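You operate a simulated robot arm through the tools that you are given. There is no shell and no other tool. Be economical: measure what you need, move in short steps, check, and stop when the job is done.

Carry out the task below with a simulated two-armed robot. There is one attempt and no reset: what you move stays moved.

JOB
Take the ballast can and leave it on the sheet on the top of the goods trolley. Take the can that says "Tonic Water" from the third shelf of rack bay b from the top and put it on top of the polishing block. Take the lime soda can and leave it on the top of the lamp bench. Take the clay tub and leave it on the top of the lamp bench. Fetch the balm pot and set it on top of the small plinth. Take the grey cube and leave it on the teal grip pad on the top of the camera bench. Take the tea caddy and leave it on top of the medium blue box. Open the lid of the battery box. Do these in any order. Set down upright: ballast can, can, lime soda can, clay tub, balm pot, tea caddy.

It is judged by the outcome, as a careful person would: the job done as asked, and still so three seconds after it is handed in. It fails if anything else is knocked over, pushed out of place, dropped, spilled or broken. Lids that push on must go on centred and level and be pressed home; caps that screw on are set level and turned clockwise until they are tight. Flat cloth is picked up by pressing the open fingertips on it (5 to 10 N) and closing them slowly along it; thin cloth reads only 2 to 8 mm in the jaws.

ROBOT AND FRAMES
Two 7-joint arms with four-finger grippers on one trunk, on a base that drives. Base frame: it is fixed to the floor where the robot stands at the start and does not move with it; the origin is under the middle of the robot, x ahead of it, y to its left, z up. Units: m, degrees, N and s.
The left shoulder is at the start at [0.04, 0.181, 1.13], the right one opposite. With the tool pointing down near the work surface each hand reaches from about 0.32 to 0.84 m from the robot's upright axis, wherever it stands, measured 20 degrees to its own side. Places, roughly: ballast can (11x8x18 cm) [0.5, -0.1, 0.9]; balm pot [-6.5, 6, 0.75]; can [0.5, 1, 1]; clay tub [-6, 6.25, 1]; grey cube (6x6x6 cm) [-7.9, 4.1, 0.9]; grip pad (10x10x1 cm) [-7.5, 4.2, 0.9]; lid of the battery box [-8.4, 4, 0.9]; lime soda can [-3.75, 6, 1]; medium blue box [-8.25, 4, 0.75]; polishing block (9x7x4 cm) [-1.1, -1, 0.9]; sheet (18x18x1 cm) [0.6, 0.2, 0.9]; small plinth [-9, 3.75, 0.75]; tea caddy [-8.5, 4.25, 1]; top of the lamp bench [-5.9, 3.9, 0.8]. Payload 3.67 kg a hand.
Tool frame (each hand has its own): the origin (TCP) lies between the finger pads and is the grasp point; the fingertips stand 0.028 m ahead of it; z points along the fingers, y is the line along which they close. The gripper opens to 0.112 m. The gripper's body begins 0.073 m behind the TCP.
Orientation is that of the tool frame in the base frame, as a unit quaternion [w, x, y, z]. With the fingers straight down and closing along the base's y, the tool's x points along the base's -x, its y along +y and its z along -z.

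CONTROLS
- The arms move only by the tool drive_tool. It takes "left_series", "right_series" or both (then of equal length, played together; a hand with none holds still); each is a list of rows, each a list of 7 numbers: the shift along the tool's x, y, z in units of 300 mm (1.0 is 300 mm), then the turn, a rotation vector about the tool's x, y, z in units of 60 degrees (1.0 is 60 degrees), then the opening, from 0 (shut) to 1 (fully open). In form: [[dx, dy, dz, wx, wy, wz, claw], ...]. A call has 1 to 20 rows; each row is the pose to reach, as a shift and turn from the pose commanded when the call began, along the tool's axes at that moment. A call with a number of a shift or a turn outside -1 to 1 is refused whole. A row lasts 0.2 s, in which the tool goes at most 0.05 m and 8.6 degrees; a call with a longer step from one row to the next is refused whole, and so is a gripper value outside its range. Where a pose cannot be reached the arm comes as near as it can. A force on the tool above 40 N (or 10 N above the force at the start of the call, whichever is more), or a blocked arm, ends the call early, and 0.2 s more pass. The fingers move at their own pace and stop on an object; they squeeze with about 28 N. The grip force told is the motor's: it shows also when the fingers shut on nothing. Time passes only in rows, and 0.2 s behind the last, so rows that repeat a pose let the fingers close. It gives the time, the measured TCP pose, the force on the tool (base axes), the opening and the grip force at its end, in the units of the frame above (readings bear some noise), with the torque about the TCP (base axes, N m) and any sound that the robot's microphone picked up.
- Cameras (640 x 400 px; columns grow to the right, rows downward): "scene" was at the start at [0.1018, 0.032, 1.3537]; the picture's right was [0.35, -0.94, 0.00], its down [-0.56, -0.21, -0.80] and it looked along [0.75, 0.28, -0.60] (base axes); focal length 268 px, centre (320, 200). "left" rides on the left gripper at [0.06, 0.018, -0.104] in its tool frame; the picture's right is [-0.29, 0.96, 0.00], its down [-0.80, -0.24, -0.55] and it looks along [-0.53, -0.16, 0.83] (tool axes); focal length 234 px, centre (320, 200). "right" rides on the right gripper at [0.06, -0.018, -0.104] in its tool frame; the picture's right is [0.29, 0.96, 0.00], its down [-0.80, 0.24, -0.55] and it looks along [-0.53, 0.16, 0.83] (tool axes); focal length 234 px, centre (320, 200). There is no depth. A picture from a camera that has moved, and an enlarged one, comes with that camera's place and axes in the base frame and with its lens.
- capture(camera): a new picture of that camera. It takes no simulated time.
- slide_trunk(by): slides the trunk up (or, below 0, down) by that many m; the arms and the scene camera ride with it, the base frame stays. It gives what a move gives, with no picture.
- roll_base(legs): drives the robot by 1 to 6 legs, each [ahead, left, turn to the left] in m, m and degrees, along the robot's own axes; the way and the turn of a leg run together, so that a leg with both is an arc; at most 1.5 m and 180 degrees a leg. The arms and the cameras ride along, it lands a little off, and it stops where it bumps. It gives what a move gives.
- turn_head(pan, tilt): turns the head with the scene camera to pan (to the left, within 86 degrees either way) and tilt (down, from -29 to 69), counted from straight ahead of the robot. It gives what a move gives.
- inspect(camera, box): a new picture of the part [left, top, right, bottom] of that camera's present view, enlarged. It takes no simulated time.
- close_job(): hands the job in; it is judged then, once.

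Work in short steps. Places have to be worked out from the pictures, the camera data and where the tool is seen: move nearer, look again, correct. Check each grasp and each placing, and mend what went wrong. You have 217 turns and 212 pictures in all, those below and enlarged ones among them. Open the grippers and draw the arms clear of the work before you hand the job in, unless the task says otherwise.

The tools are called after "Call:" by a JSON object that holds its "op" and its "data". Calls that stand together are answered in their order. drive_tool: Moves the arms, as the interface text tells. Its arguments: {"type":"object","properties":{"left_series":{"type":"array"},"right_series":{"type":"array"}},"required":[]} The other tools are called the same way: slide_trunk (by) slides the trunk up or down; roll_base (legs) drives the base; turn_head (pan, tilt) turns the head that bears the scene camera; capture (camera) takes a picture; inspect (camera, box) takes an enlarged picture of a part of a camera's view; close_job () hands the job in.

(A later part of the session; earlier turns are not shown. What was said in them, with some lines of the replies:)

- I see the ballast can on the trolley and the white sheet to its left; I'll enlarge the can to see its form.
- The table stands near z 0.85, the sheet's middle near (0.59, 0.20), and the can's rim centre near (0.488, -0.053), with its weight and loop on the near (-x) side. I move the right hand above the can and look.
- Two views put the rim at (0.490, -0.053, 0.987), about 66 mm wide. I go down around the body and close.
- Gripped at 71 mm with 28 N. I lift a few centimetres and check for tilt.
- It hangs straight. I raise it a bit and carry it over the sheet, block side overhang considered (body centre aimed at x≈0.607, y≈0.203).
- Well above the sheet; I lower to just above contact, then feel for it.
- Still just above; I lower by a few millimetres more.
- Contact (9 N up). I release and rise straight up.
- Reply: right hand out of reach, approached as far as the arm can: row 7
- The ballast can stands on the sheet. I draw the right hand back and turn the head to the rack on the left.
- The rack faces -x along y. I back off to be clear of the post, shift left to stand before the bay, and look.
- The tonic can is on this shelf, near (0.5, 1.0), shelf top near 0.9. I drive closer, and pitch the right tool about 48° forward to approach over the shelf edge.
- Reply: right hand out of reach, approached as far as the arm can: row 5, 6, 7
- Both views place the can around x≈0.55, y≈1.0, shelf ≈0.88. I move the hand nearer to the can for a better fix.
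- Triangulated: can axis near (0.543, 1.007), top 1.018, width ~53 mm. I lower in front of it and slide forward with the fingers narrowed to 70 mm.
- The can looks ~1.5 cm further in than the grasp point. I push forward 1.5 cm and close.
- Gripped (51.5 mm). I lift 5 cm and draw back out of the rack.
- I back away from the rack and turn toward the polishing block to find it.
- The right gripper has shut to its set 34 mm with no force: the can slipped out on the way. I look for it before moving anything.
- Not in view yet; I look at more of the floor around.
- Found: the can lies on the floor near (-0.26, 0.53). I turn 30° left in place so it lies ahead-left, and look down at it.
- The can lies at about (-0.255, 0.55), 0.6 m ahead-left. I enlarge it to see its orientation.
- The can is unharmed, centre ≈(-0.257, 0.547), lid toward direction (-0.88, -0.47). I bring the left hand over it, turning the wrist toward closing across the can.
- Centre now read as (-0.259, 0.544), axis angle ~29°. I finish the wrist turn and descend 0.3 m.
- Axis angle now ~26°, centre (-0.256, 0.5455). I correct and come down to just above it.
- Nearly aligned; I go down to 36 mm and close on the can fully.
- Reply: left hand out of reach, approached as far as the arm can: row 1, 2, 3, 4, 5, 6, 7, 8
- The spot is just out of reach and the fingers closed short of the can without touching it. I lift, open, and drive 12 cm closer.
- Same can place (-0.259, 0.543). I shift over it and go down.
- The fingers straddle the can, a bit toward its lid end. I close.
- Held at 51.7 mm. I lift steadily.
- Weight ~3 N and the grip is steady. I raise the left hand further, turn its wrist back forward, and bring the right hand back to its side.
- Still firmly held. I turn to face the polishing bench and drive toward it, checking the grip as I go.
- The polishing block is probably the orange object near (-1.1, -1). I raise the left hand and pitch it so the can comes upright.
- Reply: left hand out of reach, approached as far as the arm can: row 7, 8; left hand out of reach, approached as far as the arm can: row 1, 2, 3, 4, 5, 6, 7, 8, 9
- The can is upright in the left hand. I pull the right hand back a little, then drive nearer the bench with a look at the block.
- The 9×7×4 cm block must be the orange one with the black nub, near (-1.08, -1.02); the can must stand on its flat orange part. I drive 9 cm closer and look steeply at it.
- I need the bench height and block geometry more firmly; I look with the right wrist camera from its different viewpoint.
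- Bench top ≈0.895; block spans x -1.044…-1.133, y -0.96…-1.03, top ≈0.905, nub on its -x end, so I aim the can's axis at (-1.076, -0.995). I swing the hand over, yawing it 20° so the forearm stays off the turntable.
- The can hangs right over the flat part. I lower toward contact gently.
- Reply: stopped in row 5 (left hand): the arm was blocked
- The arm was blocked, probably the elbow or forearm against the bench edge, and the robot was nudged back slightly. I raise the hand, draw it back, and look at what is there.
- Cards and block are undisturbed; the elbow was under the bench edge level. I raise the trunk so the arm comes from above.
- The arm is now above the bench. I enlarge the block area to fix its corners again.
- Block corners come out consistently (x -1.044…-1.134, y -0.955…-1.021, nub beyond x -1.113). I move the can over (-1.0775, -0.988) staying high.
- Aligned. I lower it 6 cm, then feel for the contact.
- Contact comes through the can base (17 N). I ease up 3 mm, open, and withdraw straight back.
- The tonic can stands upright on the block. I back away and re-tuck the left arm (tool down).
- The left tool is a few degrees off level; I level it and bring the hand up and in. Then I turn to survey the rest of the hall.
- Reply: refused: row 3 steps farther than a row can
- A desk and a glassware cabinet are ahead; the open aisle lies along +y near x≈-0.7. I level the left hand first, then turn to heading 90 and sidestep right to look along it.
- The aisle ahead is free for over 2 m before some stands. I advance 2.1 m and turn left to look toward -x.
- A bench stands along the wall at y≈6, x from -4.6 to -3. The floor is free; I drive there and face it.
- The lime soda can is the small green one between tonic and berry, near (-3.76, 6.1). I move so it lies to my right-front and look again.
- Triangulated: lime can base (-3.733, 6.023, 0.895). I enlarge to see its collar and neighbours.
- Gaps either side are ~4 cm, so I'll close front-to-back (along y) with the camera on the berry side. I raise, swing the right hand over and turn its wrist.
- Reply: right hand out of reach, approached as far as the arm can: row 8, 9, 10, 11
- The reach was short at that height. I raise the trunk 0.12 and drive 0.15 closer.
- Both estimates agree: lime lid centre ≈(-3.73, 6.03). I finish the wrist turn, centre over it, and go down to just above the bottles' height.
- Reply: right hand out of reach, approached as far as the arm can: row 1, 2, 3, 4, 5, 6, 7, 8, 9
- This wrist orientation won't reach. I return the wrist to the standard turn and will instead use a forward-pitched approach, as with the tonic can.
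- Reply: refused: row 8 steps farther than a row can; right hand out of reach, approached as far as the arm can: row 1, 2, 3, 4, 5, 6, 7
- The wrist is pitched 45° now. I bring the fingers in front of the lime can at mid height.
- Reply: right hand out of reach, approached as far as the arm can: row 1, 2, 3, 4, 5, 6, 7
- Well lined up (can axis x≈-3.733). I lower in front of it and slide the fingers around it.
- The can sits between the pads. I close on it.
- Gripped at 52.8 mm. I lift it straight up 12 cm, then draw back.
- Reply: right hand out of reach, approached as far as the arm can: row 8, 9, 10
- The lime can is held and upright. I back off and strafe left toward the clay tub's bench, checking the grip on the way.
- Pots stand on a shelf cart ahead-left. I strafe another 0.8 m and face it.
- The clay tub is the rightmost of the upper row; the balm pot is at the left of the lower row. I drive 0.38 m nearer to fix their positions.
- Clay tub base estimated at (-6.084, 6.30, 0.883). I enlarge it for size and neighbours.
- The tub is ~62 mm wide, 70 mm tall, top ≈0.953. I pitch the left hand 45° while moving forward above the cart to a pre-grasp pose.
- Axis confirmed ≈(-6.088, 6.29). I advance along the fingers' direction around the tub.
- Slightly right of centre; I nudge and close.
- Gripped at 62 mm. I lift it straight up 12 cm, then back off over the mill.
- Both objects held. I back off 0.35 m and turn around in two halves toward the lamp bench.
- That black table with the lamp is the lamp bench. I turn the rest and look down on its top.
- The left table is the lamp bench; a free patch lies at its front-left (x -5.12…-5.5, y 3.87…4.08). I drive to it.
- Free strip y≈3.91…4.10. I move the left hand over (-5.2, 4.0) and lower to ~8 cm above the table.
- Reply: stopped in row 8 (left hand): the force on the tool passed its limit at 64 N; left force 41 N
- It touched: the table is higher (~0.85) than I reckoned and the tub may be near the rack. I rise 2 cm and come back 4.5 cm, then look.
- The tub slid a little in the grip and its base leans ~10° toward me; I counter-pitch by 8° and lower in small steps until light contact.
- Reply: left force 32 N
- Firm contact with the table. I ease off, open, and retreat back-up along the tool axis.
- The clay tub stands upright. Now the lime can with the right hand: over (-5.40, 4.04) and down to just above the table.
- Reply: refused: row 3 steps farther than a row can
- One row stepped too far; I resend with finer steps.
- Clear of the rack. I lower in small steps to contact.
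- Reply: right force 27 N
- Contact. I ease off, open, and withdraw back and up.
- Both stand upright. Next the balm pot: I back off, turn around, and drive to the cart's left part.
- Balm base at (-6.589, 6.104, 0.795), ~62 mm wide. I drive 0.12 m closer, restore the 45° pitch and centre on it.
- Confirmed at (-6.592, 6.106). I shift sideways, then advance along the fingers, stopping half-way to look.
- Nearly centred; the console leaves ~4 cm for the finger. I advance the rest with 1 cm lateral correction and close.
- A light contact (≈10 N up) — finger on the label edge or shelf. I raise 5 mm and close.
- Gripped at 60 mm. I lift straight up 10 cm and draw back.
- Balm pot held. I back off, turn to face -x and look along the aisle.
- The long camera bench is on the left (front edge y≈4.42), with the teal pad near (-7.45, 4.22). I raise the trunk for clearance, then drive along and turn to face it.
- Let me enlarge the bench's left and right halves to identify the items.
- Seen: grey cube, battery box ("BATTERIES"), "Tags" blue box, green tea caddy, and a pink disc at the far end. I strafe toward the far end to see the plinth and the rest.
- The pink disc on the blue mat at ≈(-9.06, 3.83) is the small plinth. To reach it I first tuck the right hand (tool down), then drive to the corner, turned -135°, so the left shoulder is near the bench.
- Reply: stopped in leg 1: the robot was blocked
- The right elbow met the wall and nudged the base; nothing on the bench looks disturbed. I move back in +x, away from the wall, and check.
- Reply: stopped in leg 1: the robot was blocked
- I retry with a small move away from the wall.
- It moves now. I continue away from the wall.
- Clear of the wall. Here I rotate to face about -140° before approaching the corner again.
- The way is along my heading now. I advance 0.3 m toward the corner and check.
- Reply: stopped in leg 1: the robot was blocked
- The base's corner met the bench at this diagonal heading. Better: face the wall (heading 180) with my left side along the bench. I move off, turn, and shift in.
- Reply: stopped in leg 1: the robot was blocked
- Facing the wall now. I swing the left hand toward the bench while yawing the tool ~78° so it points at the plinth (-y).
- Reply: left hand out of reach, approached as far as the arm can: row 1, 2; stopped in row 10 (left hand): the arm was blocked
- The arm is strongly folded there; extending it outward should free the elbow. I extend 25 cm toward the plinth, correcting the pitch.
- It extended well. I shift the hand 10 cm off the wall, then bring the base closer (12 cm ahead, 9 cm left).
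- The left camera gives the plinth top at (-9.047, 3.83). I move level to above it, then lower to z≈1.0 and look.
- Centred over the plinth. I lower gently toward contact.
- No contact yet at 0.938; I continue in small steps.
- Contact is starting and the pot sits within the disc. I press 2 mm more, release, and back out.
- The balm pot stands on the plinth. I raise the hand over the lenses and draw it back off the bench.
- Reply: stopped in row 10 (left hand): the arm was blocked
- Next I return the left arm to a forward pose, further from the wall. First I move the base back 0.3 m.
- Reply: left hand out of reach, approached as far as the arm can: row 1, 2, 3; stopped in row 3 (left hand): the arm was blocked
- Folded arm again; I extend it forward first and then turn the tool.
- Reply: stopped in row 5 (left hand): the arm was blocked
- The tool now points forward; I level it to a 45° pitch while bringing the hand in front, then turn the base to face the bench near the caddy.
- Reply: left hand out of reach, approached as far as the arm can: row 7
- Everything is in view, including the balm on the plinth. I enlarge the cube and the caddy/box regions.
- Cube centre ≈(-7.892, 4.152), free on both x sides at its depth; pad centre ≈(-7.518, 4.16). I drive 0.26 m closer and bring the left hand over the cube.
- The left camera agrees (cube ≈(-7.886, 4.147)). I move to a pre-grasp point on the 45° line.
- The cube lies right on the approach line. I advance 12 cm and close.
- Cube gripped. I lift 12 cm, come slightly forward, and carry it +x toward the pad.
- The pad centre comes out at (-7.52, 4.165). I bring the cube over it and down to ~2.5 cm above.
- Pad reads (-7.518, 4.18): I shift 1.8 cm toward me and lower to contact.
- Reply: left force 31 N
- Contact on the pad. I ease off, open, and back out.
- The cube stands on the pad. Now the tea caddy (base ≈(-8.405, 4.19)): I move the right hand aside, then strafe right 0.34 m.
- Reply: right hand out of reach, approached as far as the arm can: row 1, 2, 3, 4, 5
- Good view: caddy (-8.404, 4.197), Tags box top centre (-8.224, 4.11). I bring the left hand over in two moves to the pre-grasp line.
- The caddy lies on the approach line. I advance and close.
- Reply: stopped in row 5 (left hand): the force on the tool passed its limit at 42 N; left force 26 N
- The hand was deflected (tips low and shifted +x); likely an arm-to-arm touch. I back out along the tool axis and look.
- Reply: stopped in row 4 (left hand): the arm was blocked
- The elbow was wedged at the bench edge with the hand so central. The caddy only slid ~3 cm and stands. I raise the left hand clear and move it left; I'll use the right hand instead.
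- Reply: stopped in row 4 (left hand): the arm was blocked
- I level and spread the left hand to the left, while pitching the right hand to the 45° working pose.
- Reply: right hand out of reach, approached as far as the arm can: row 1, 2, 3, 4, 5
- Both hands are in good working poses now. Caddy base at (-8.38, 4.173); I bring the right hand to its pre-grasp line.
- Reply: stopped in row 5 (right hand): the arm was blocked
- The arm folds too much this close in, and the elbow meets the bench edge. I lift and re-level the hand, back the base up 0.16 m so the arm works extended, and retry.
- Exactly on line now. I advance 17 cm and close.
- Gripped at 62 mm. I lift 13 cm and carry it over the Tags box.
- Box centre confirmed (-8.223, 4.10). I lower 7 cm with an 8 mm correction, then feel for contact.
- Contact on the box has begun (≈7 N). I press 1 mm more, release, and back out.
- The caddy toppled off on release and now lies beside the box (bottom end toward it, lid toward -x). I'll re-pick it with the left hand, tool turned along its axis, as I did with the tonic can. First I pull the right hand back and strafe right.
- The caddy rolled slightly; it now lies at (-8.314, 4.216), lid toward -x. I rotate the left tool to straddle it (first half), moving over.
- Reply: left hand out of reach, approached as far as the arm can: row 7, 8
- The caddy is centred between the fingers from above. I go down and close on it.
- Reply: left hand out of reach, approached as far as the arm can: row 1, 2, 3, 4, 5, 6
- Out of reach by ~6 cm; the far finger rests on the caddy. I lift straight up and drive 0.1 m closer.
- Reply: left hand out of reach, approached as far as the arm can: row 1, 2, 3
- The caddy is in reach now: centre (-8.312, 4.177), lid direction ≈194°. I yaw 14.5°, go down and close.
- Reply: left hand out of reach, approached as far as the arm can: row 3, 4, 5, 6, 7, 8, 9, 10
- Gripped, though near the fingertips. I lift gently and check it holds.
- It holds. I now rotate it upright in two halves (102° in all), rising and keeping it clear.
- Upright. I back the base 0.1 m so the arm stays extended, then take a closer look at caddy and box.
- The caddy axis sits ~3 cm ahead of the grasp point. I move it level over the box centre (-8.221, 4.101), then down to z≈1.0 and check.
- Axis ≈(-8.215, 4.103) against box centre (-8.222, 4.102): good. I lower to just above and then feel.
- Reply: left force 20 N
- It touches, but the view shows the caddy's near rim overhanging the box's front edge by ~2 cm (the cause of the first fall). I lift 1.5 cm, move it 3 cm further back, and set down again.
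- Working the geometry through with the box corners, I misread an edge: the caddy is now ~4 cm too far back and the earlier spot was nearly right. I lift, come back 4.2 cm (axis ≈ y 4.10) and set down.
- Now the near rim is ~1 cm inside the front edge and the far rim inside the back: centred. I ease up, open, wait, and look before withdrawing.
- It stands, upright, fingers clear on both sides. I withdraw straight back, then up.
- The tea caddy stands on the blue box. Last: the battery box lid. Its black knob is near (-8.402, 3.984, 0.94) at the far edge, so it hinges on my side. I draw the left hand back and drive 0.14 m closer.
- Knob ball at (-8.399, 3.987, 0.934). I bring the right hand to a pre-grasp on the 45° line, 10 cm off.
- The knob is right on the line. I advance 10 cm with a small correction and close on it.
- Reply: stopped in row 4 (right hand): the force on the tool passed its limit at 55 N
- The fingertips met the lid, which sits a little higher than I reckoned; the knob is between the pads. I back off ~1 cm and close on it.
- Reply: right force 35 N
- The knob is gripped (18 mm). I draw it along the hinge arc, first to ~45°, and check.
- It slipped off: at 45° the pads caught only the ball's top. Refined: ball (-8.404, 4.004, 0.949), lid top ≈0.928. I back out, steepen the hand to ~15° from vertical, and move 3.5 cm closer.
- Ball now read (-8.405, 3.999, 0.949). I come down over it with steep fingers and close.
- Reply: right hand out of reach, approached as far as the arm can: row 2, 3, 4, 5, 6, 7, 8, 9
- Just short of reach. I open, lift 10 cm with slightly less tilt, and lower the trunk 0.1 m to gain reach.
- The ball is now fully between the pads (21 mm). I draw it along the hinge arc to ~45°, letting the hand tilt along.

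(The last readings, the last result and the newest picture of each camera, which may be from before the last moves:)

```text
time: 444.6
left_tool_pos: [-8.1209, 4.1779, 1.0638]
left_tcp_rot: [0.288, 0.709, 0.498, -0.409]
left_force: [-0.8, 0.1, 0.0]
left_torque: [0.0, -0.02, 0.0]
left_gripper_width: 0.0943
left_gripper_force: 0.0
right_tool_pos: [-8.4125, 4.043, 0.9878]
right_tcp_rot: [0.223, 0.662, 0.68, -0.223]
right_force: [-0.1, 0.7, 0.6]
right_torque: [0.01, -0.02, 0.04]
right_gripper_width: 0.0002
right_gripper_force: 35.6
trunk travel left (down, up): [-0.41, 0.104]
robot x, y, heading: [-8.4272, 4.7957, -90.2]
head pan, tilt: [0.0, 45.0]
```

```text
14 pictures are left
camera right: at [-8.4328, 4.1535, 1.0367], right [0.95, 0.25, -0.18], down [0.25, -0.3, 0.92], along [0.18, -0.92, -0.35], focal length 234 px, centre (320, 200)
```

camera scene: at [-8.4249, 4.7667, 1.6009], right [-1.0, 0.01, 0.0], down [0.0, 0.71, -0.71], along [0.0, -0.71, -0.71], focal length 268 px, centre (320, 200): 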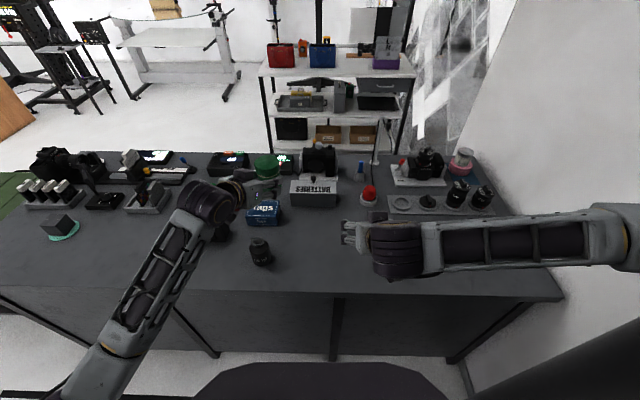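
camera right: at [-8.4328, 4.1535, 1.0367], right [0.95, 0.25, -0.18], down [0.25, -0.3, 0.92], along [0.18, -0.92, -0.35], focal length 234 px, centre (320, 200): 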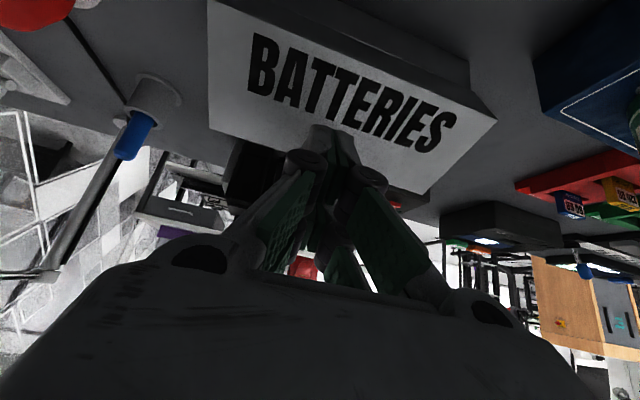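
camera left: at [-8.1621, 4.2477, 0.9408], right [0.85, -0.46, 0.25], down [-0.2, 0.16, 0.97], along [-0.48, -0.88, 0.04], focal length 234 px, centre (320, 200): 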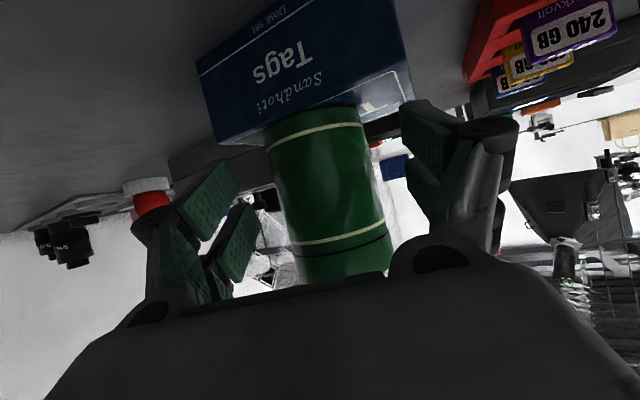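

It slipped again with the lid unmoved. I regrip and try a purely vertical small lift, watching the force, to learn how the lid moves.

Call:
{"op": "drive_tool", "data": {"right_series": [[0, 0, 0, 0, 0, 0, 0.45], [0, 0, 0, 0, 0.06, 0, 0.45], [-0.02, 0.014, 0.08, 0, 0.14, 0, 0.45], [-0.043, 0.028, 0.15, 0, 0.23, 0, 0.45], [-0.043, 0.028, 0.168, 0, 0.23, 0, 0.45], [-0.043, 0.028, 0.168, 0, 0.23, 0, 0.3], [-0.043, 0.028, 0.168, 0, 0.23, 0, 0.15], [-0.043, 0.028, 0.168, 0, 0.23, 0, 0], [-0.043, 0.028, 0.168, 0, 0.23, 0, 0]]}}

Call:
{"op": "drive_tool", "data": {"right_series": [[-0.005, 0, -0.012, 0, 0, 0, 0], [-0.01, 0, -0.025, 0, 0, 0, 0], [-0.015, 0, -0.037, 0, 0, 0, 0]]}}

Call:
{"op": "inspect", "data": {"camera": "scene", "box": [260, 110, 380, 210]}}

```text
time: 446.6
left_tool_pos: [-8.1201, 4.1786, 1.0647]
left_tcp_rot: [0.289, 0.708, 0.498, -0.41]
left_force: [-0.3, 0.2, 0.2]
left_torque: [0.01, 0.02, 0.01]
left_gripper_width: 0.0939
left_gripper_force: 0.1
right_tool_pos: [-8.4037, 4.0061, 0.9564]
right_tcp_rot: [0.139, 0.683, 0.703, -0.141]
right_force: [-13.9, 1.8, 20.6]
right_torque: [0.07, 0.43, -0.27]
right_gripper_width: 0.0212
right_gripper_force: 45.1
trunk travel left (down, up): [-0.41, 0.104]
robot x, y, heading: [-8.4261, 4.7951, -90.3]
head pan, tilt: [0.0, 45.0]
```

```text
time: 447.4
left_tool_pos: [-8.12, 4.1756, 1.0634]
left_tcp_rot: [0.288, 0.709, 0.499, -0.407]
left_force: [-0.2, 0.8, 0.2]
left_torque: [0.01, -0.02, 0.04]
left_gripper_width: 0.0941
left_gripper_force: 0.0
right_tool_pos: [-8.4031, 4.0062, 0.9587]
right_tcp_rot: [0.133, 0.684, 0.704, -0.137]
right_force: [-25.1, 10.5, -25.7]
right_torque: [-0.37, 0.32, -0.47]
right_gripper_width: 0.0213
right_gripper_force: 45.5
trunk travel left (down, up): [-0.41, 0.104]
robot x, y, heading: [-8.4237, 4.7932, -90.0]
head pan, tilt: [0.0, 45.0]
```

```text
4.00 times, centred on (320, 160) of scene
camera zoom: at [-8.4284, 4.6904, 1.5005], right [-1.0, 0.0, 0.0], down [0.0, 0.71, -0.71], along [0.0, -0.71, -0.71], focal length 1072 px, centre (320, 360)
```

zoom: 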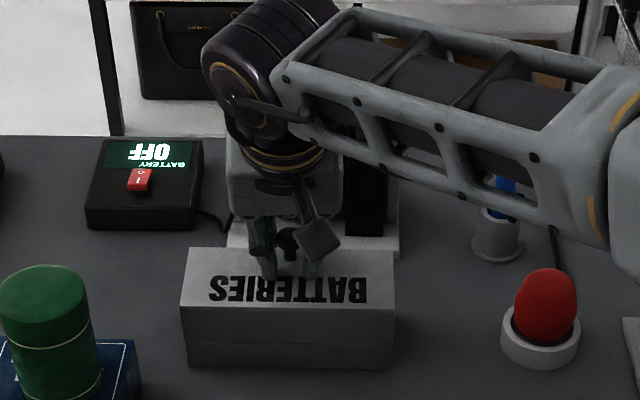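

The lid resists (~25 N pull for 2 mm). It may have a stiff, damped hinge; I hold the pull for 3 s, raising very slowly, and see if it creeps.

Call:
{"op": "drive_tool", "data": {"right_series": [[0, 0, 0, 0, 0, 0, 0], [0, 0, 0, 0, 0, 0, 0], [0, 0, 0, 0, 0, 0, 0], [0, 0, 0, 0, 0, 0, 0], [0, 0, 0, 0, 0, 0, 0], [-0.001, 0, -0.003, 0, 0, 0, 0], [-0.001, 0, -0.003, 0, 0, 0, 0], [-0.002, 0, -0.006, 0, 0, 0, 0], [-0.002, 0, -0.006, 0, 0, 0, 0], [-0.003, 0, -0.009, 0, 0, 0, 0], [-0.003, 0, -0.009, 0, 0, 0, 0], [-0.004, 0, -0.012, 0, 0, 0, 0], [-0.004, 0, -0.012, 0, 0, 0, 0]]}}

```text
time: 450.2
left_tool_pos: [-8.1202, 4.1785, 1.064]
left_tcp_rot: [0.289, 0.708, 0.499, -0.408]
left_force: [-0.5, -0.7, 0.0]
left_torque: [0.0, -0.01, 0.0]
left_gripper_width: 0.0943
left_gripper_force: 0.0
right_tool_pos: [-8.4041, 4.0038, 0.9726]
right_tcp_rot: [0.139, 0.683, 0.703, -0.142]
right_force: [-26.9, 2.8, 1.4]
right_torque: [0.33, 0.9, -0.32]
right_gripper_width: 0.0162
right_gripper_force: 44.5
trunk travel left (down, up): [-0.41, 0.104]
robot x, y, heading: [-8.4258, 4.7916, -90.1]
head pan, tilt: [0.0, 45.0]
```

Call:
{"op": "capture", "data": {"camera": "right"}}

```text
12 pictures are left
camera right: at [-8.4229, 4.0993, 1.047], right [0.95, 0.29, -0.12], down [0.26, -0.51, 0.82], along [0.18, -0.81, -0.56], focal length 234 px, centre (320, 200)
```

right: 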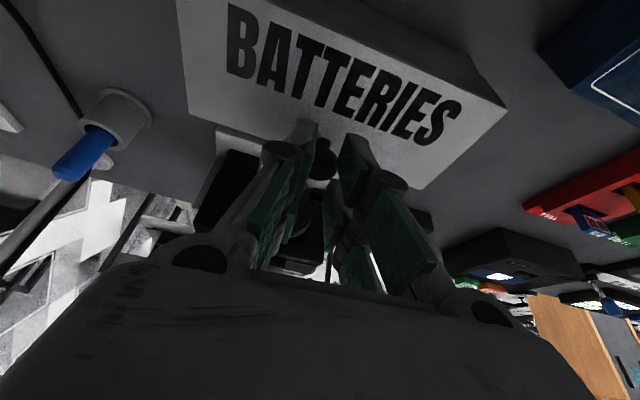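

I release and draw the hand back to inspect the box closely for its hinge.

Call:
{"op": "drive_tool", "data": {"right_series": [[0, 0, 0, 0, 0, 0, 0.4], [0, 0, -0.1, 0, 0, 0, 0.4], [0, 0, -0.25, 0, 0, 0, 0.4], [0.15, -0.06, -0.3, 0, 0, 0, 0.4], [0.3, -0.12, -0.35, 0, 0, 0, 0.4], [0.42, -0.2, -0.4, 0, 0, 0, 0.4]]}}

Call:
{"op": "inspect", "data": {"camera": "scene", "box": [280, 160, 350, 210]}}

Call:
{"op": "capture", "data": {"camera": "right"}}

```text
refused: row 4 steps farther than a row can; nothing moved
```

```text
8.00 times, centred on (315, 185) of scene
camera zoom: at [-8.4285, 4.693, 1.5013], right [-1.0, 0.0, 0.0], down [0.0, 0.71, -0.71], along [0.0, -0.71, -0.71], focal length 2144 px, centre (360, 320)
```

zoom: 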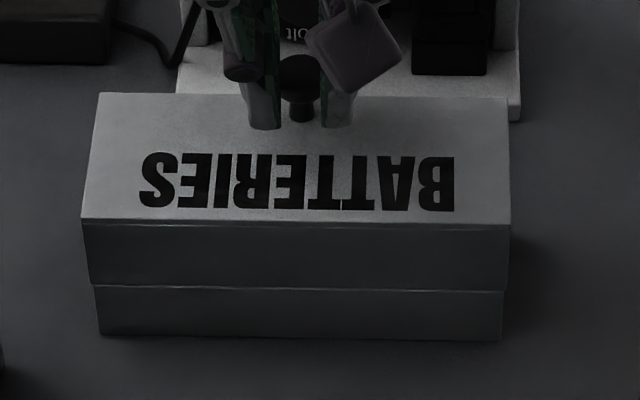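

```text
10 pictures are left
camera right: at [-8.4229, 4.0993, 1.047], right [0.95, 0.29, -0.12], down [0.26, -0.51, 0.82], along [0.18, -0.81, -0.56], focal length 234 px, centre (320, 200)
```

right: 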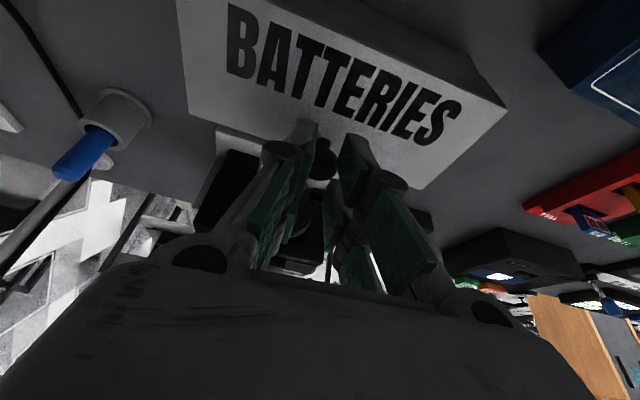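

The lid is a hinged cap overhanging its base, knob on the far side. The grip was off-centre (27 N sideways), which weakened it. I regrip, centred, before pulling along the true tangent.

Call:
{"op": "drive_tool", "data": {"right_series": [[0, 0, 0, 0, 0, 0, 0.4], [0, -0.024, 0, 0, 0, 0, 0.4], [0.011, -0.024, 0.026, 0, 0, 0, 0.4], [0.022, -0.024, 0.05, 0, 0, 0, 0.4], [0.022, -0.024, 0.05, 0, 0, 0, 0.25], [0.022, -0.024, 0.05, 0, 0, 0, 0.1], [0.022, -0.024, 0.05, 0, 0, 0, 0], [0.022, -0.024, 0.05, 0, 0, 0, 0]]}}

```text
time: 452.1
left_tool_pos: [-8.1172, 4.1796, 1.0641]
left_tcp_rot: [0.288, 0.707, 0.5, -0.409]
left_force: [0.4, -0.5, 0.0]
left_torque: [0.01, -0.01, 0.0]
left_gripper_width: 0.0939
left_gripper_force: 0.0
right_tool_pos: [-8.4047, 4.0068, 0.9577]
right_tcp_rot: [0.14, 0.681, 0.705, -0.14]
right_force: [5.1, -3.3, 18.4]
right_torque: [0.0, -0.16, 0.16]
right_gripper_width: 0.0212
right_gripper_force: 45.0
trunk travel left (down, up): [-0.41, 0.104]
robot x, y, heading: [-8.4258, 4.791, -90.1]
head pan, tilt: [0.0, 45.0]
```

Centred (Fx≈5 N). I pull slowly along the tangent, 2 cm over 2 s.

Call:
{"op": "drive_tool", "data": {"right_series": [[0.002, 0, -0.006, 0, 0, 0, 0], [0.004, 0, -0.013, 0, 0, 0, 0], [0.006, 0, -0.019, 0, 0, 0, 0], [0.009, 0, -0.025, 0, 0, 0, 0], [0.011, 0, -0.032, 0, 0, 0, 0], [0.013, 0, -0.038, 0, 0, 0, 0], [0.015, 0, -0.044, 0, 0, 0, 0], [0.017, 0, -0.05, 0, 0, 0, 0], [0.019, 0, -0.057, 0, 0, 0, 0], [0.021, 0, -0.063, 0, 0, 0, 0]]}}

```text
time: 454.2
left_tool_pos: [-8.115, 4.1765, 1.0601]
left_tcp_rot: [0.287, 0.707, 0.501, -0.408]
left_force: [0.9, -0.5, -0.1]
left_torque: [0.0, 0.07, -0.01]
left_gripper_width: 0.094
left_gripper_force: 0.0
right_tool_pos: [-8.4042, 4.0179, 0.9656]
right_tcp_rot: [0.137, 0.682, 0.705, -0.138]
right_force: [11.6, -6.5, -16.2]
right_torque: [-0.96, -0.4, 0.22]
right_gripper_width: 0.0214
right_gripper_force: 45.1
trunk travel left (down, up): [-0.41, 0.104]
robot x, y, heading: [-8.4261, 4.7941, -90.2]
head pan, tilt: [0.0, 45.0]
```

The knob seems to follow (width unchanged, 21 mm). I continue slowly along the arc to ~45°.

Call:
{"op": "drive_tool", "data": {"right_series": [[0.006, 0, -0.005, 0, 0, 0, 0], [0.012, 0, -0.01, 0, 0, 0, 0], [0.019, 0, -0.015, 0, 0, 0, 0], [0.025, 0, -0.02, 0, 0, 0, 0], [0.036, 0, -0.031, 0, -0.02, 0, 0], [0.048, 0, -0.043, 0, -0.04, 0, 0], [0.059, 0, -0.054, 0, -0.06, 0, 0], [0.074, 0, -0.064, 0, -0.08, 0, 0], [0.089, 0, -0.074, 0, -0.1, 0, 0], [0.104, 0, -0.084, 0, -0.12, 0, 0], [0.119, 0, -0.093, 0, -0.14, 0, 0], [0.119, 0, -0.093, 0, -0.14, 0, 0]]}}

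Call:
{"op": "capture", "data": {"camera": "right"}}

```text
time: 456.9
left_tool_pos: [-8.1153, 4.1776, 1.0633]
left_tcp_rot: [0.287, 0.707, 0.5, -0.409]
left_force: [0.3, -0.4, 0.6]
left_torque: [-0.01, 0.0, -0.04]
left_gripper_width: 0.0942
left_gripper_force: 0.2
right_tool_pos: [-8.4044, 4.0621, 0.9808]
right_tcp_rot: [0.19, 0.669, 0.693, -0.189]
right_force: [24.4, -12.6, 8.1]
right_torque: [-1.13, -0.28, 0.78]
right_gripper_width: 0.0196
right_gripper_force: 44.7
trunk travel left (down, up): [-0.41, 0.104]
robot x, y, heading: [-8.4265, 4.7913, -90.2]
head pan, tilt: [0.0, 45.0]
```

```text
9 pictures are left
camera right: at [-8.4239, 4.1664, 1.0407], right [0.95, 0.28, -0.16], down [0.26, -0.39, 0.88], along [0.19, -0.88, -0.44], focal length 234 px, centre (320, 200)
```

right: 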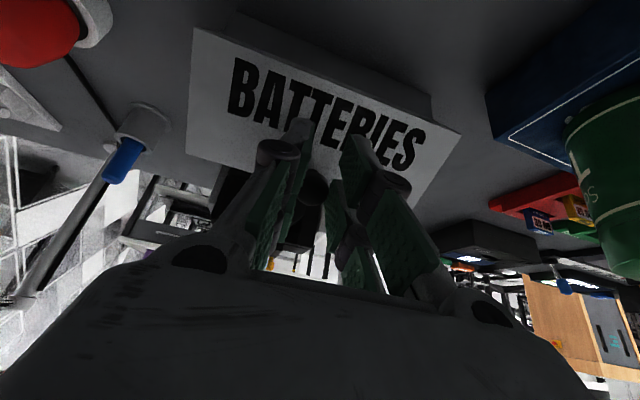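

The lid is lifting — about 45° open with the knob still held. I continue slowly on the arc past vertical.

Call:
{"op": "drive_tool", "data": {"right_series": [[0.021, 0.006, -0.011, 0, -0.04, 0, 0], [0.042, 0.012, -0.021, 0, -0.08, 0, 0], [0.064, 0.018, -0.032, 0, -0.12, 0, 0], [0.087, 0.018, -0.037, 0, -0.16, 0, 0], [0.11, 0.018, -0.042, 0, -0.2, 0, 0], [0.134, 0.018, -0.046, 0, -0.24, 0, 0], [0.158, 0.018, -0.045, 0, -0.28, 0, 0], [0.182, 0.018, -0.044, 0, -0.32, 0, 0], [0.205, 0.018, -0.042, 0, -0.37, 0, 0], [0.227, 0.018, -0.035, 0, -0.41, 0, 0], [0.25, 0.018, -0.027, 0, -0.45, 0, 0], [0.272, 0.018, -0.019, 0, -0.5, 0, 0]]}}

Call:
{"op": "capture", "data": {"camera": "right"}}

```text
time: 459.4
left_tool_pos: [-8.1177, 4.1784, 1.0646]
left_tcp_rot: [0.288, 0.707, 0.499, -0.41]
left_force: [-0.6, -0.5, 0.6]
left_torque: [-0.02, 0.02, 0.0]
left_gripper_width: 0.0942
left_gripper_force: 0.1
right_tool_pos: [-8.4034, 4.136, 0.9441]
right_tcp_rot: [0.363, 0.598, 0.619, -0.356]
right_force: [0.1, -0.1, 0.5]
right_torque: [0.02, -0.03, 0.01]
right_gripper_width: 0.0
right_gripper_force: 35.4
trunk travel left (down, up): [-0.41, 0.104]
robot x, y, heading: [-8.4259, 4.793, -90.1]
head pan, tilt: [0.0, 45.0]
```

```text
8 pictures are left
camera right: at [-8.4243, 4.2554, 0.943], right [0.95, 0.17, -0.26], down [0.24, 0.11, 0.96], along [0.19, -0.98, 0.06], focal length 234 px, centre (320, 200)
```

right: 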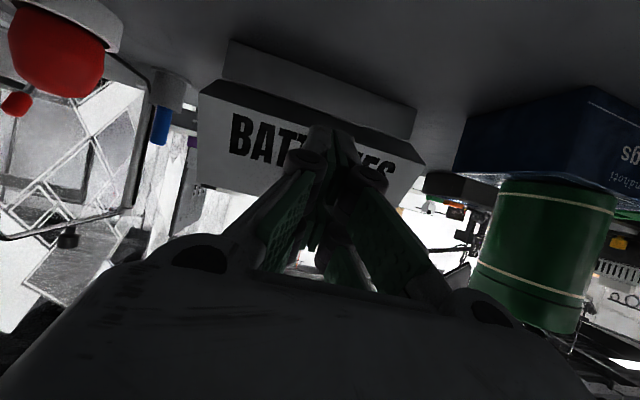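

The knob slipped again, but the lid stays partly open. I back off and look at its angle.

Call:
{"op": "drive_tool", "data": {"right_series": [[-0.03, 0, -0.1, 0, 0, 0, 0], [-0.09, 0, -0.22, 0, 0, 0, 0], [-0.2, 0, -0.3, 0, 0, 0, 0], [-0.33, 0, -0.36, 0, 0, 0, 0], [-0.46, 0, -0.4, 0, 0, 0, 0]]}}

Call:
{"op": "inspect", "data": {"camera": "scene", "box": [240, 120, 400, 220]}}

```text
time: 460.6
left_tool_pos: [-8.1175, 4.1779, 1.0634]
left_tcp_rot: [0.288, 0.707, 0.5, -0.409]
left_force: [-0.5, 0.2, 0.1]
left_torque: [0.04, -0.02, 0.02]
left_gripper_width: 0.094
left_gripper_force: 0.0
right_tool_pos: [-8.4032, 4.1736, 1.1228]
right_tcp_rot: [0.362, 0.598, 0.62, -0.356]
right_force: [0.8, 1.0, -0.4]
right_torque: [-0.01, 0.02, -0.02]
right_gripper_width: 0.0
right_gripper_force: 35.5
trunk travel left (down, up): [-0.41, 0.104]
robot x, y, heading: [-8.4264, 4.7933, -90.2]
head pan, tilt: [0.0, 45.0]
```

```text
4.00 times, centred on (320, 170) of scene
camera zoom: at [-8.4245, 4.6932, 1.5011], right [-1.0, 0.0, 0.0], down [0.0, 0.71, -0.71], along [0.0, -0.71, -0.71], focal length 1072 px, centre (320, 320)
```

zoom: 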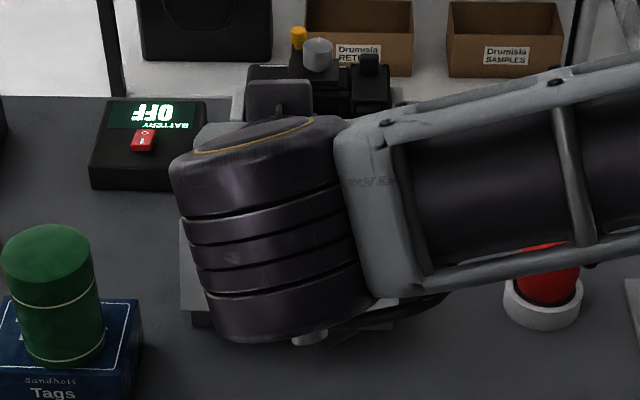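

From the last close view the lid stands ~63° open and holds by friction. I'll finish by hooking the closed fingertips behind its raised edge and drawing it toward me: first steepen the hand and go over and behind it.

Call:
{"op": "drive_tool", "data": {"right_series": [[0, 0, 0, 0, 0.13, 0, 0], [0, 0, 0, 0, 0.26, 0, 0], [0, 0, 0, 0, 0.39, 0, 0], [0, 0, 0, 0, 0.517, 0, 0], [-0.015, 0, 0.128, 0, 0.517, 0, 0], [-0.03, 0, 0.256, 0, 0.517, 0, 0], [-0.046, 0, 0.383, 0, 0.517, 0, 0], [-0.061, 0, 0.51, 0, 0.517, 0, 0], [-0.076, 0, 0.638, 0, 0.517, 0, 0], [-0.076, 0, 0.638, 0, 0.517, 0, 0]]}}

Call:
{"op": "capture", "data": {"camera": "right"}}

```text
time: 462.9
left_tool_pos: [-8.1178, 4.1788, 1.0625]
left_tcp_rot: [0.287, 0.708, 0.499, -0.41]
left_force: [-0.2, -0.3, -0.5]
left_torque: [0.0, 0.01, 0.04]
left_gripper_width: 0.0943
left_gripper_force: 0.0
right_tool_pos: [-8.3992, 3.9945, 1.0507]
right_tcp_rot: [0.185, 0.671, 0.694, -0.184]
right_force: [-0.9, 0.4, 0.6]
right_torque: [-0.01, -0.02, -0.01]
right_gripper_width: 0.0
right_gripper_force: 35.3
trunk travel left (down, up): [-0.41, 0.104]
robot x, y, heading: [-8.4231, 4.7962, -90.3]
head pan, tilt: [0.0, 45.0]
```

```text
6 pictures are left
camera right: at [-8.4205, 4.0981, 1.1118], right [0.95, 0.28, -0.15], down [0.26, -0.4, 0.88], along [0.18, -0.87, -0.46], focal length 234 px, centre (320, 200)
```

right: 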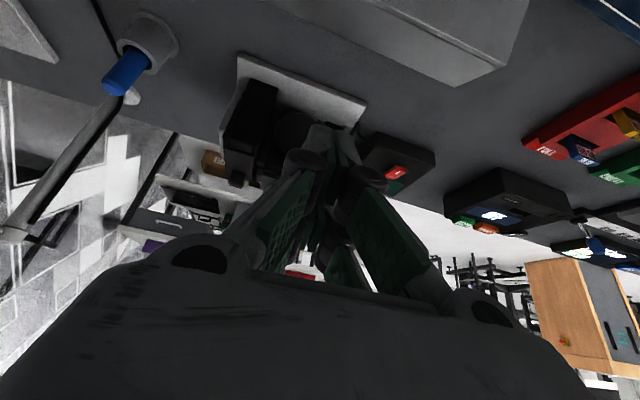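

The raised lid is right below-front; the fingers are behind it. I go down behind its edge and draw it slowly toward me.

Call:
{"op": "drive_tool", "data": {"right_series": [[0.043, 0, 0.074, 0, 0, 0, 0], [0.086, 0, 0.148, 0, 0, 0, 0], [0.129, 0, 0.222, 0, 0, 0, 0], [0.15, 0, 0.206, 0, 0, 0, 0], [0.17, 0, 0.191, 0, 0, 0, 0], [0.19, 0, 0.175, 0, 0, 0, 0], [0.21, 0, 0.16, 0, 0, 0, 0], [0.229, 0, 0.144, 0, 0, 0, 0], [0.249, 0, 0.129, 0, 0, 0, 0], [0.269, 0, 0.113, 0, 0, 0, 0], [0.289, 0, 0.098, 0, 0, 0, 0], [0.308, 0, 0.082, 0, 0, 0, 0], [0.328, 0, 0.067, 0, 0, 0, 0], [0.348, 0, 0.052, 0, 0, 0, 0]]}}

Call:
{"op": "capture", "data": {"camera": "right"}}

```text
time: 465.5
left_tool_pos: [-8.1168, 4.1784, 1.0637]
left_tcp_rot: [0.287, 0.708, 0.498, -0.41]
left_force: [-0.2, -0.2, 0.3]
left_torque: [-0.03, -0.02, 0.01]
left_gripper_width: 0.0943
left_gripper_force: 0.0
right_tool_pos: [-8.404, 4.0547, 0.9879]
right_tcp_rot: [0.191, 0.672, 0.69, -0.188]
right_force: [0.2, -11.9, 0.5]
right_torque: [-0.44, -0.05, -0.13]
right_gripper_width: 0.0
right_gripper_force: 35.5
trunk travel left (down, up): [-0.41, 0.104]
robot x, y, heading: [-8.4245, 4.7931, -90.3]
head pan, tilt: [0.0, 45.0]
stopped in row 13 (right hand): the force on the tool passed its limit at 46 N (the readings are from after the stop); the commanded pose is now the measured one
```

```text
5 pictures are left
camera right: at [-8.4239, 4.1591, 1.0469], right [0.95, 0.27, -0.15], down [0.25, -0.39, 0.88], along [0.18, -0.88, -0.44], focal length 234 px, centre (320, 200)
```

right: 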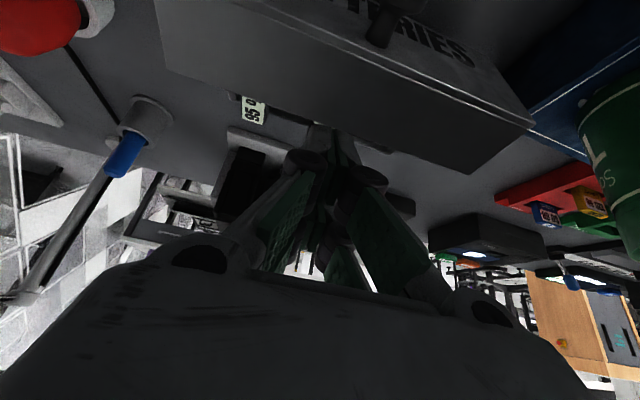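

The lid now stands about vertical against its stop (46 N). I move the fingers off it, straight up, and back.

Call:
{"op": "drive_tool", "data": {"right_series": [[-0.035, 0, 0.02, 0, 0, 0, 0], [-0.08, 0, -0.06, 0, 0, 0, 0], [-0.13, 0, -0.15, 0, 0, 0, 0], [-0.18, 0, -0.23, 0, 0, 0, 0], [-0.22, 0, -0.297, 0, 0, 0, 0], [-0.25, 0, -0.36, 0, 0, 0, 0], [-0.12, 0, -0.43, 0, 0, 0, 0], [0.01, 0, -0.5, 0, 0, 0, 0], [0.14, 0, -0.57, 0, 0, 0, 0], [0.27, 0, -0.64, 0, 0, 0, 0], [0.4, 0, -0.7, 0, 0, 0, 0]]}}

Call:
{"op": "roll_base", "data": {"legs": [[-0.3, 0, 0]]}}

Call:
{"op": "capture", "data": {"camera": "scene"}}

```text
time: 467.9
left_tool_pos: [-8.1188, 4.1781, 1.0636]
left_tcp_rot: [0.288, 0.707, 0.499, -0.409]
left_force: [-0.1, 0.0, 0.7]
left_torque: [0.01, 0.0, -0.03]
left_gripper_width: 0.0941
left_gripper_force: 0.0
right_tool_pos: [-8.4107, 4.2686, 1.1058]
right_tcp_rot: [0.189, 0.672, 0.691, -0.188]
right_force: [-1.2, 0.8, -1.0]
right_torque: [-0.05, -0.05, -0.02]
right_gripper_width: 0.0003
right_gripper_force: 35.4
trunk travel left (down, up): [-0.41, 0.104]
robot x, y, heading: [-8.4235, 4.7906, -90.1]
head pan, tilt: [0.0, 45.0]
```

```text
time: 470.0
left_tool_pos: [-8.1164, 4.4792, 1.0627]
left_tcp_rot: [0.288, 0.707, 0.499, -0.409]
left_force: [-0.4, 0.4, 0.3]
left_torque: [0.01, 0.0, 0.04]
left_gripper_width: 0.0942
left_gripper_force: 0.0
right_tool_pos: [-8.4093, 4.5677, 1.1051]
right_tcp_rot: [0.188, 0.672, 0.691, -0.188]
right_force: [-0.5, -0.3, -0.2]
right_torque: [0.03, 0.0, -0.01]
right_gripper_width: 0.0
right_gripper_force: 35.4
trunk travel left (down, up): [-0.41, 0.104]
robot x, y, heading: [-8.4237, 5.0939, -90.0]
head pan, tilt: [0.0, 45.0]
```

```text
4 pictures are left
camera scene: at [-8.4239, 4.9927, 1.501], right [-1.0, 0.0, 0.0], down [0.0, 0.71, -0.71], along [0.0, -0.71, -0.71], focal length 268 px, centre (320, 200)
```

scene: 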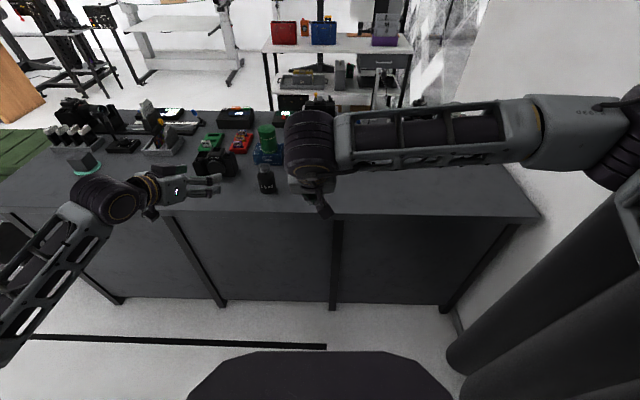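

My arm hides the box. I open the right gripper, sidestep left 0.35 m and look again.

Call:
{"op": "drive_tool", "data": {"right_series": [[0, 0, 0, 0, 0, 0, 0.5], [0, 0, 0, 0, 0, 0, 1], [0, 0, 0, 0, 0, 0, 1]]}}

Call:
{"op": "roll_base", "data": {"legs": [[-0.1, 0.45, 0]]}}

Call:
{"op": "turn_head", "data": {"pan": -20, "tilt": 35}}

Call:
{"op": "inspect", "data": {"camera": "scene", "box": [200, 90, 440, 240]}}

```text
time: 470.8
left_tool_pos: [-8.116, 4.479, 1.0629]
left_tcp_rot: [0.288, 0.707, 0.499, -0.409]
left_force: [0.1, 0.6, -0.3]
left_torque: [0.03, 0.0, -0.02]
left_gripper_width: 0.094
left_gripper_force: 0.1
right_tool_pos: [-8.4101, 4.5684, 1.1064]
right_tcp_rot: [0.188, 0.672, 0.692, -0.187]
right_force: [-0.3, 0.0, 0.6]
right_torque: [0.0, 0.0, 0.0]
right_gripper_width: 0.0985
right_gripper_force: 0.0
trunk travel left (down, up): [-0.41, 0.104]
robot x, y, heading: [-8.4231, 5.0956, -89.6]
head pan, tilt: [0.0, 45.0]
```

```text
time: 473.6
left_tool_pos: [-7.6646, 4.577, 1.064]
left_tcp_rot: [0.287, 0.709, 0.499, -0.409]
left_force: [0.3, 0.4, 0.1]
left_torque: [0.05, 0.01, 0.04]
left_gripper_width: 0.0938
left_gripper_force: 0.0
right_tool_pos: [-7.9588, 4.6662, 1.1056]
right_tcp_rot: [0.188, 0.672, 0.691, -0.186]
right_force: [0.0, 0.0, -0.1]
right_torque: [0.02, 0.0, 0.01]
right_gripper_width: 0.1121
right_gripper_force: 0.1
trunk travel left (down, up): [-0.41, 0.104]
robot x, y, heading: [-7.9699, 5.19, -90.1]
head pan, tilt: [0.0, 45.0]
```

```text
time: 474.4
left_tool_pos: [-7.6658, 4.5756, 1.0617]
left_tcp_rot: [0.288, 0.707, 0.499, -0.409]
left_force: [-0.6, -0.6, 0.1]
left_torque: [0.02, -0.01, -0.04]
left_gripper_width: 0.0944
left_gripper_force: 0.0
right_tool_pos: [-7.9588, 4.6668, 1.1065]
right_tcp_rot: [0.189, 0.673, 0.691, -0.187]
right_force: [-1.1, 0.7, -1.0]
right_torque: [0.02, 0.0, 0.03]
right_gripper_width: 0.1122
right_gripper_force: 0.1
trunk travel left (down, up): [-0.41, 0.104]
robot x, y, heading: [-7.9744, 5.1932, -90.1]
head pan, tilt: [-20.0, 35.0]
```

```text
2.67 times, centred on (320, 165) of scene
camera zoom: at [-8.0017, 5.0902, 1.5158], right [-0.94, 0.34, 0.0], down [0.2, 0.54, -0.82], along [-0.28, -0.77, -0.57], focal length 715 px, centre (320, 293)
```

zoom: 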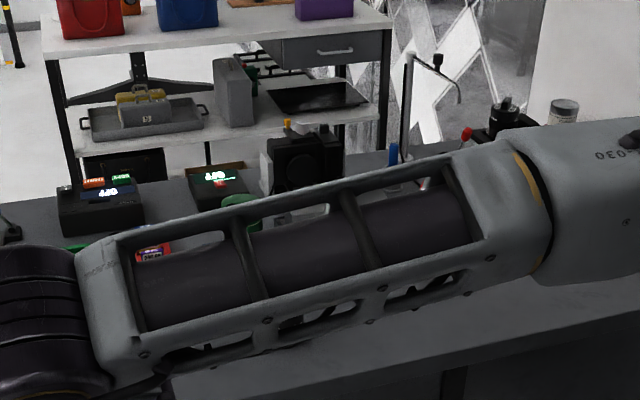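

The forearm still hides it; I strafe back so the left wrist camera looks at the box.

Call:
{"op": "roll_base", "data": {"legs": [[0, -0.45, 0]]}}

Call:
{"op": "capture", "data": {"camera": "left"}}

```text
time: 477.2
left_tool_pos: [-8.1189, 4.5795, 1.0633]
left_tcp_rot: [0.29, 0.705, 0.503, -0.407]
left_force: [0.1, 0.2, -0.4]
left_torque: [0.0, 0.03, 0.0]
left_gripper_width: 0.094
left_gripper_force: 0.1
right_tool_pos: [-8.4116, 4.6658, 1.1074]
right_tcp_rot: [0.189, 0.668, 0.695, -0.186]
right_force: [-0.2, -0.5, -0.2]
right_torque: [-0.02, 0.0, 0.0]
right_gripper_width: 0.1122
right_gripper_force: 0.1
trunk travel left (down, up): [-0.41, 0.104]
robot x, y, heading: [-8.4355, 5.1926, -89.3]
head pan, tilt: [-20.0, 35.0]
```

```text
2 pictures are left
camera left: at [-8.0641, 4.6866, 1.0625], right [0.86, -0.45, 0.25], down [-0.2, 0.15, 0.97], along [-0.47, -0.88, 0.04], focal length 234 px, centre (320, 200)
```

left: 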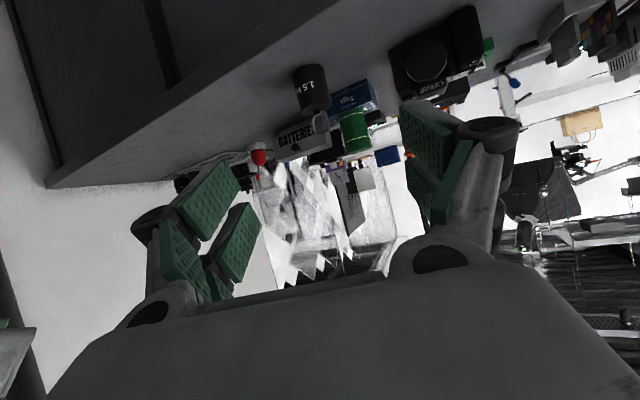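

Call:
{"op": "inspect", "data": {"camera": "left", "box": [250, 90, 400, 180]}}

```text
4.27 times, centred on (325, 135) of left
camera zoom: at [-8.0641, 4.6866, 1.0625], right [0.86, -0.45, 0.25], down [-0.2, 0.15, 0.97], along [-0.47, -0.88, 0.04], focal length 999 px, centre (299, 477)
```

zoom: 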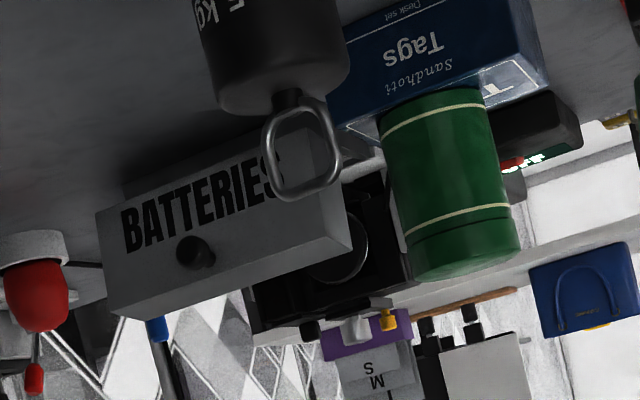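

The lid stands upright, open and holding, and the tea caddy is upright on the blue box. Both grippers are open and clear, so I hand the job in.

Call:
{"op": "close_job", "data": {}}

```text
The job is handed in.
```

I finished all eight tasks and handed the job in, but two objects fell along the way and had to be picked up again. There is no verdict from the handing-in yet.

| Task | State at hand-in |
|---|---|
| Ballast can | Upright on the sheet on the goods trolley |
| Tonic Water can | Upright on the polishing block; I took this to be the orange 9×7 cm block with a black nub |
| Lime soda can | Upright on the lamp bench |
| Clay tub | Upright on the lamp bench |
| Balm pot | Upright on the small plinth (the pink disc at the far end of the camera bench) |
| Grey cube | On the teal grip pad; it sits about 1.5 cm off centre, so a corner may just overhang the edge |
| Tea caddy | Upright on the blue "Tags" box |
| Battery box lid | Open, standing about vertical |

- **Tonic can:** it slipped from the right hand while the base was turning and fell to the floor. It looked undamaged when I picked it up.
- **Tea caddy:** it toppled off the box when I first released it and rolled a little on the bench. I also pushed it about 3 cm before the first grasp.
- **Base and arms:** the right elbow or arm bumped the wall or curtain once. The base or arms also met benches a few times. I saw nothing else moved or knocked over.

I last saw the tea caddy and battery lid just before handing in. The other items were last checked earlier, after each was set down.
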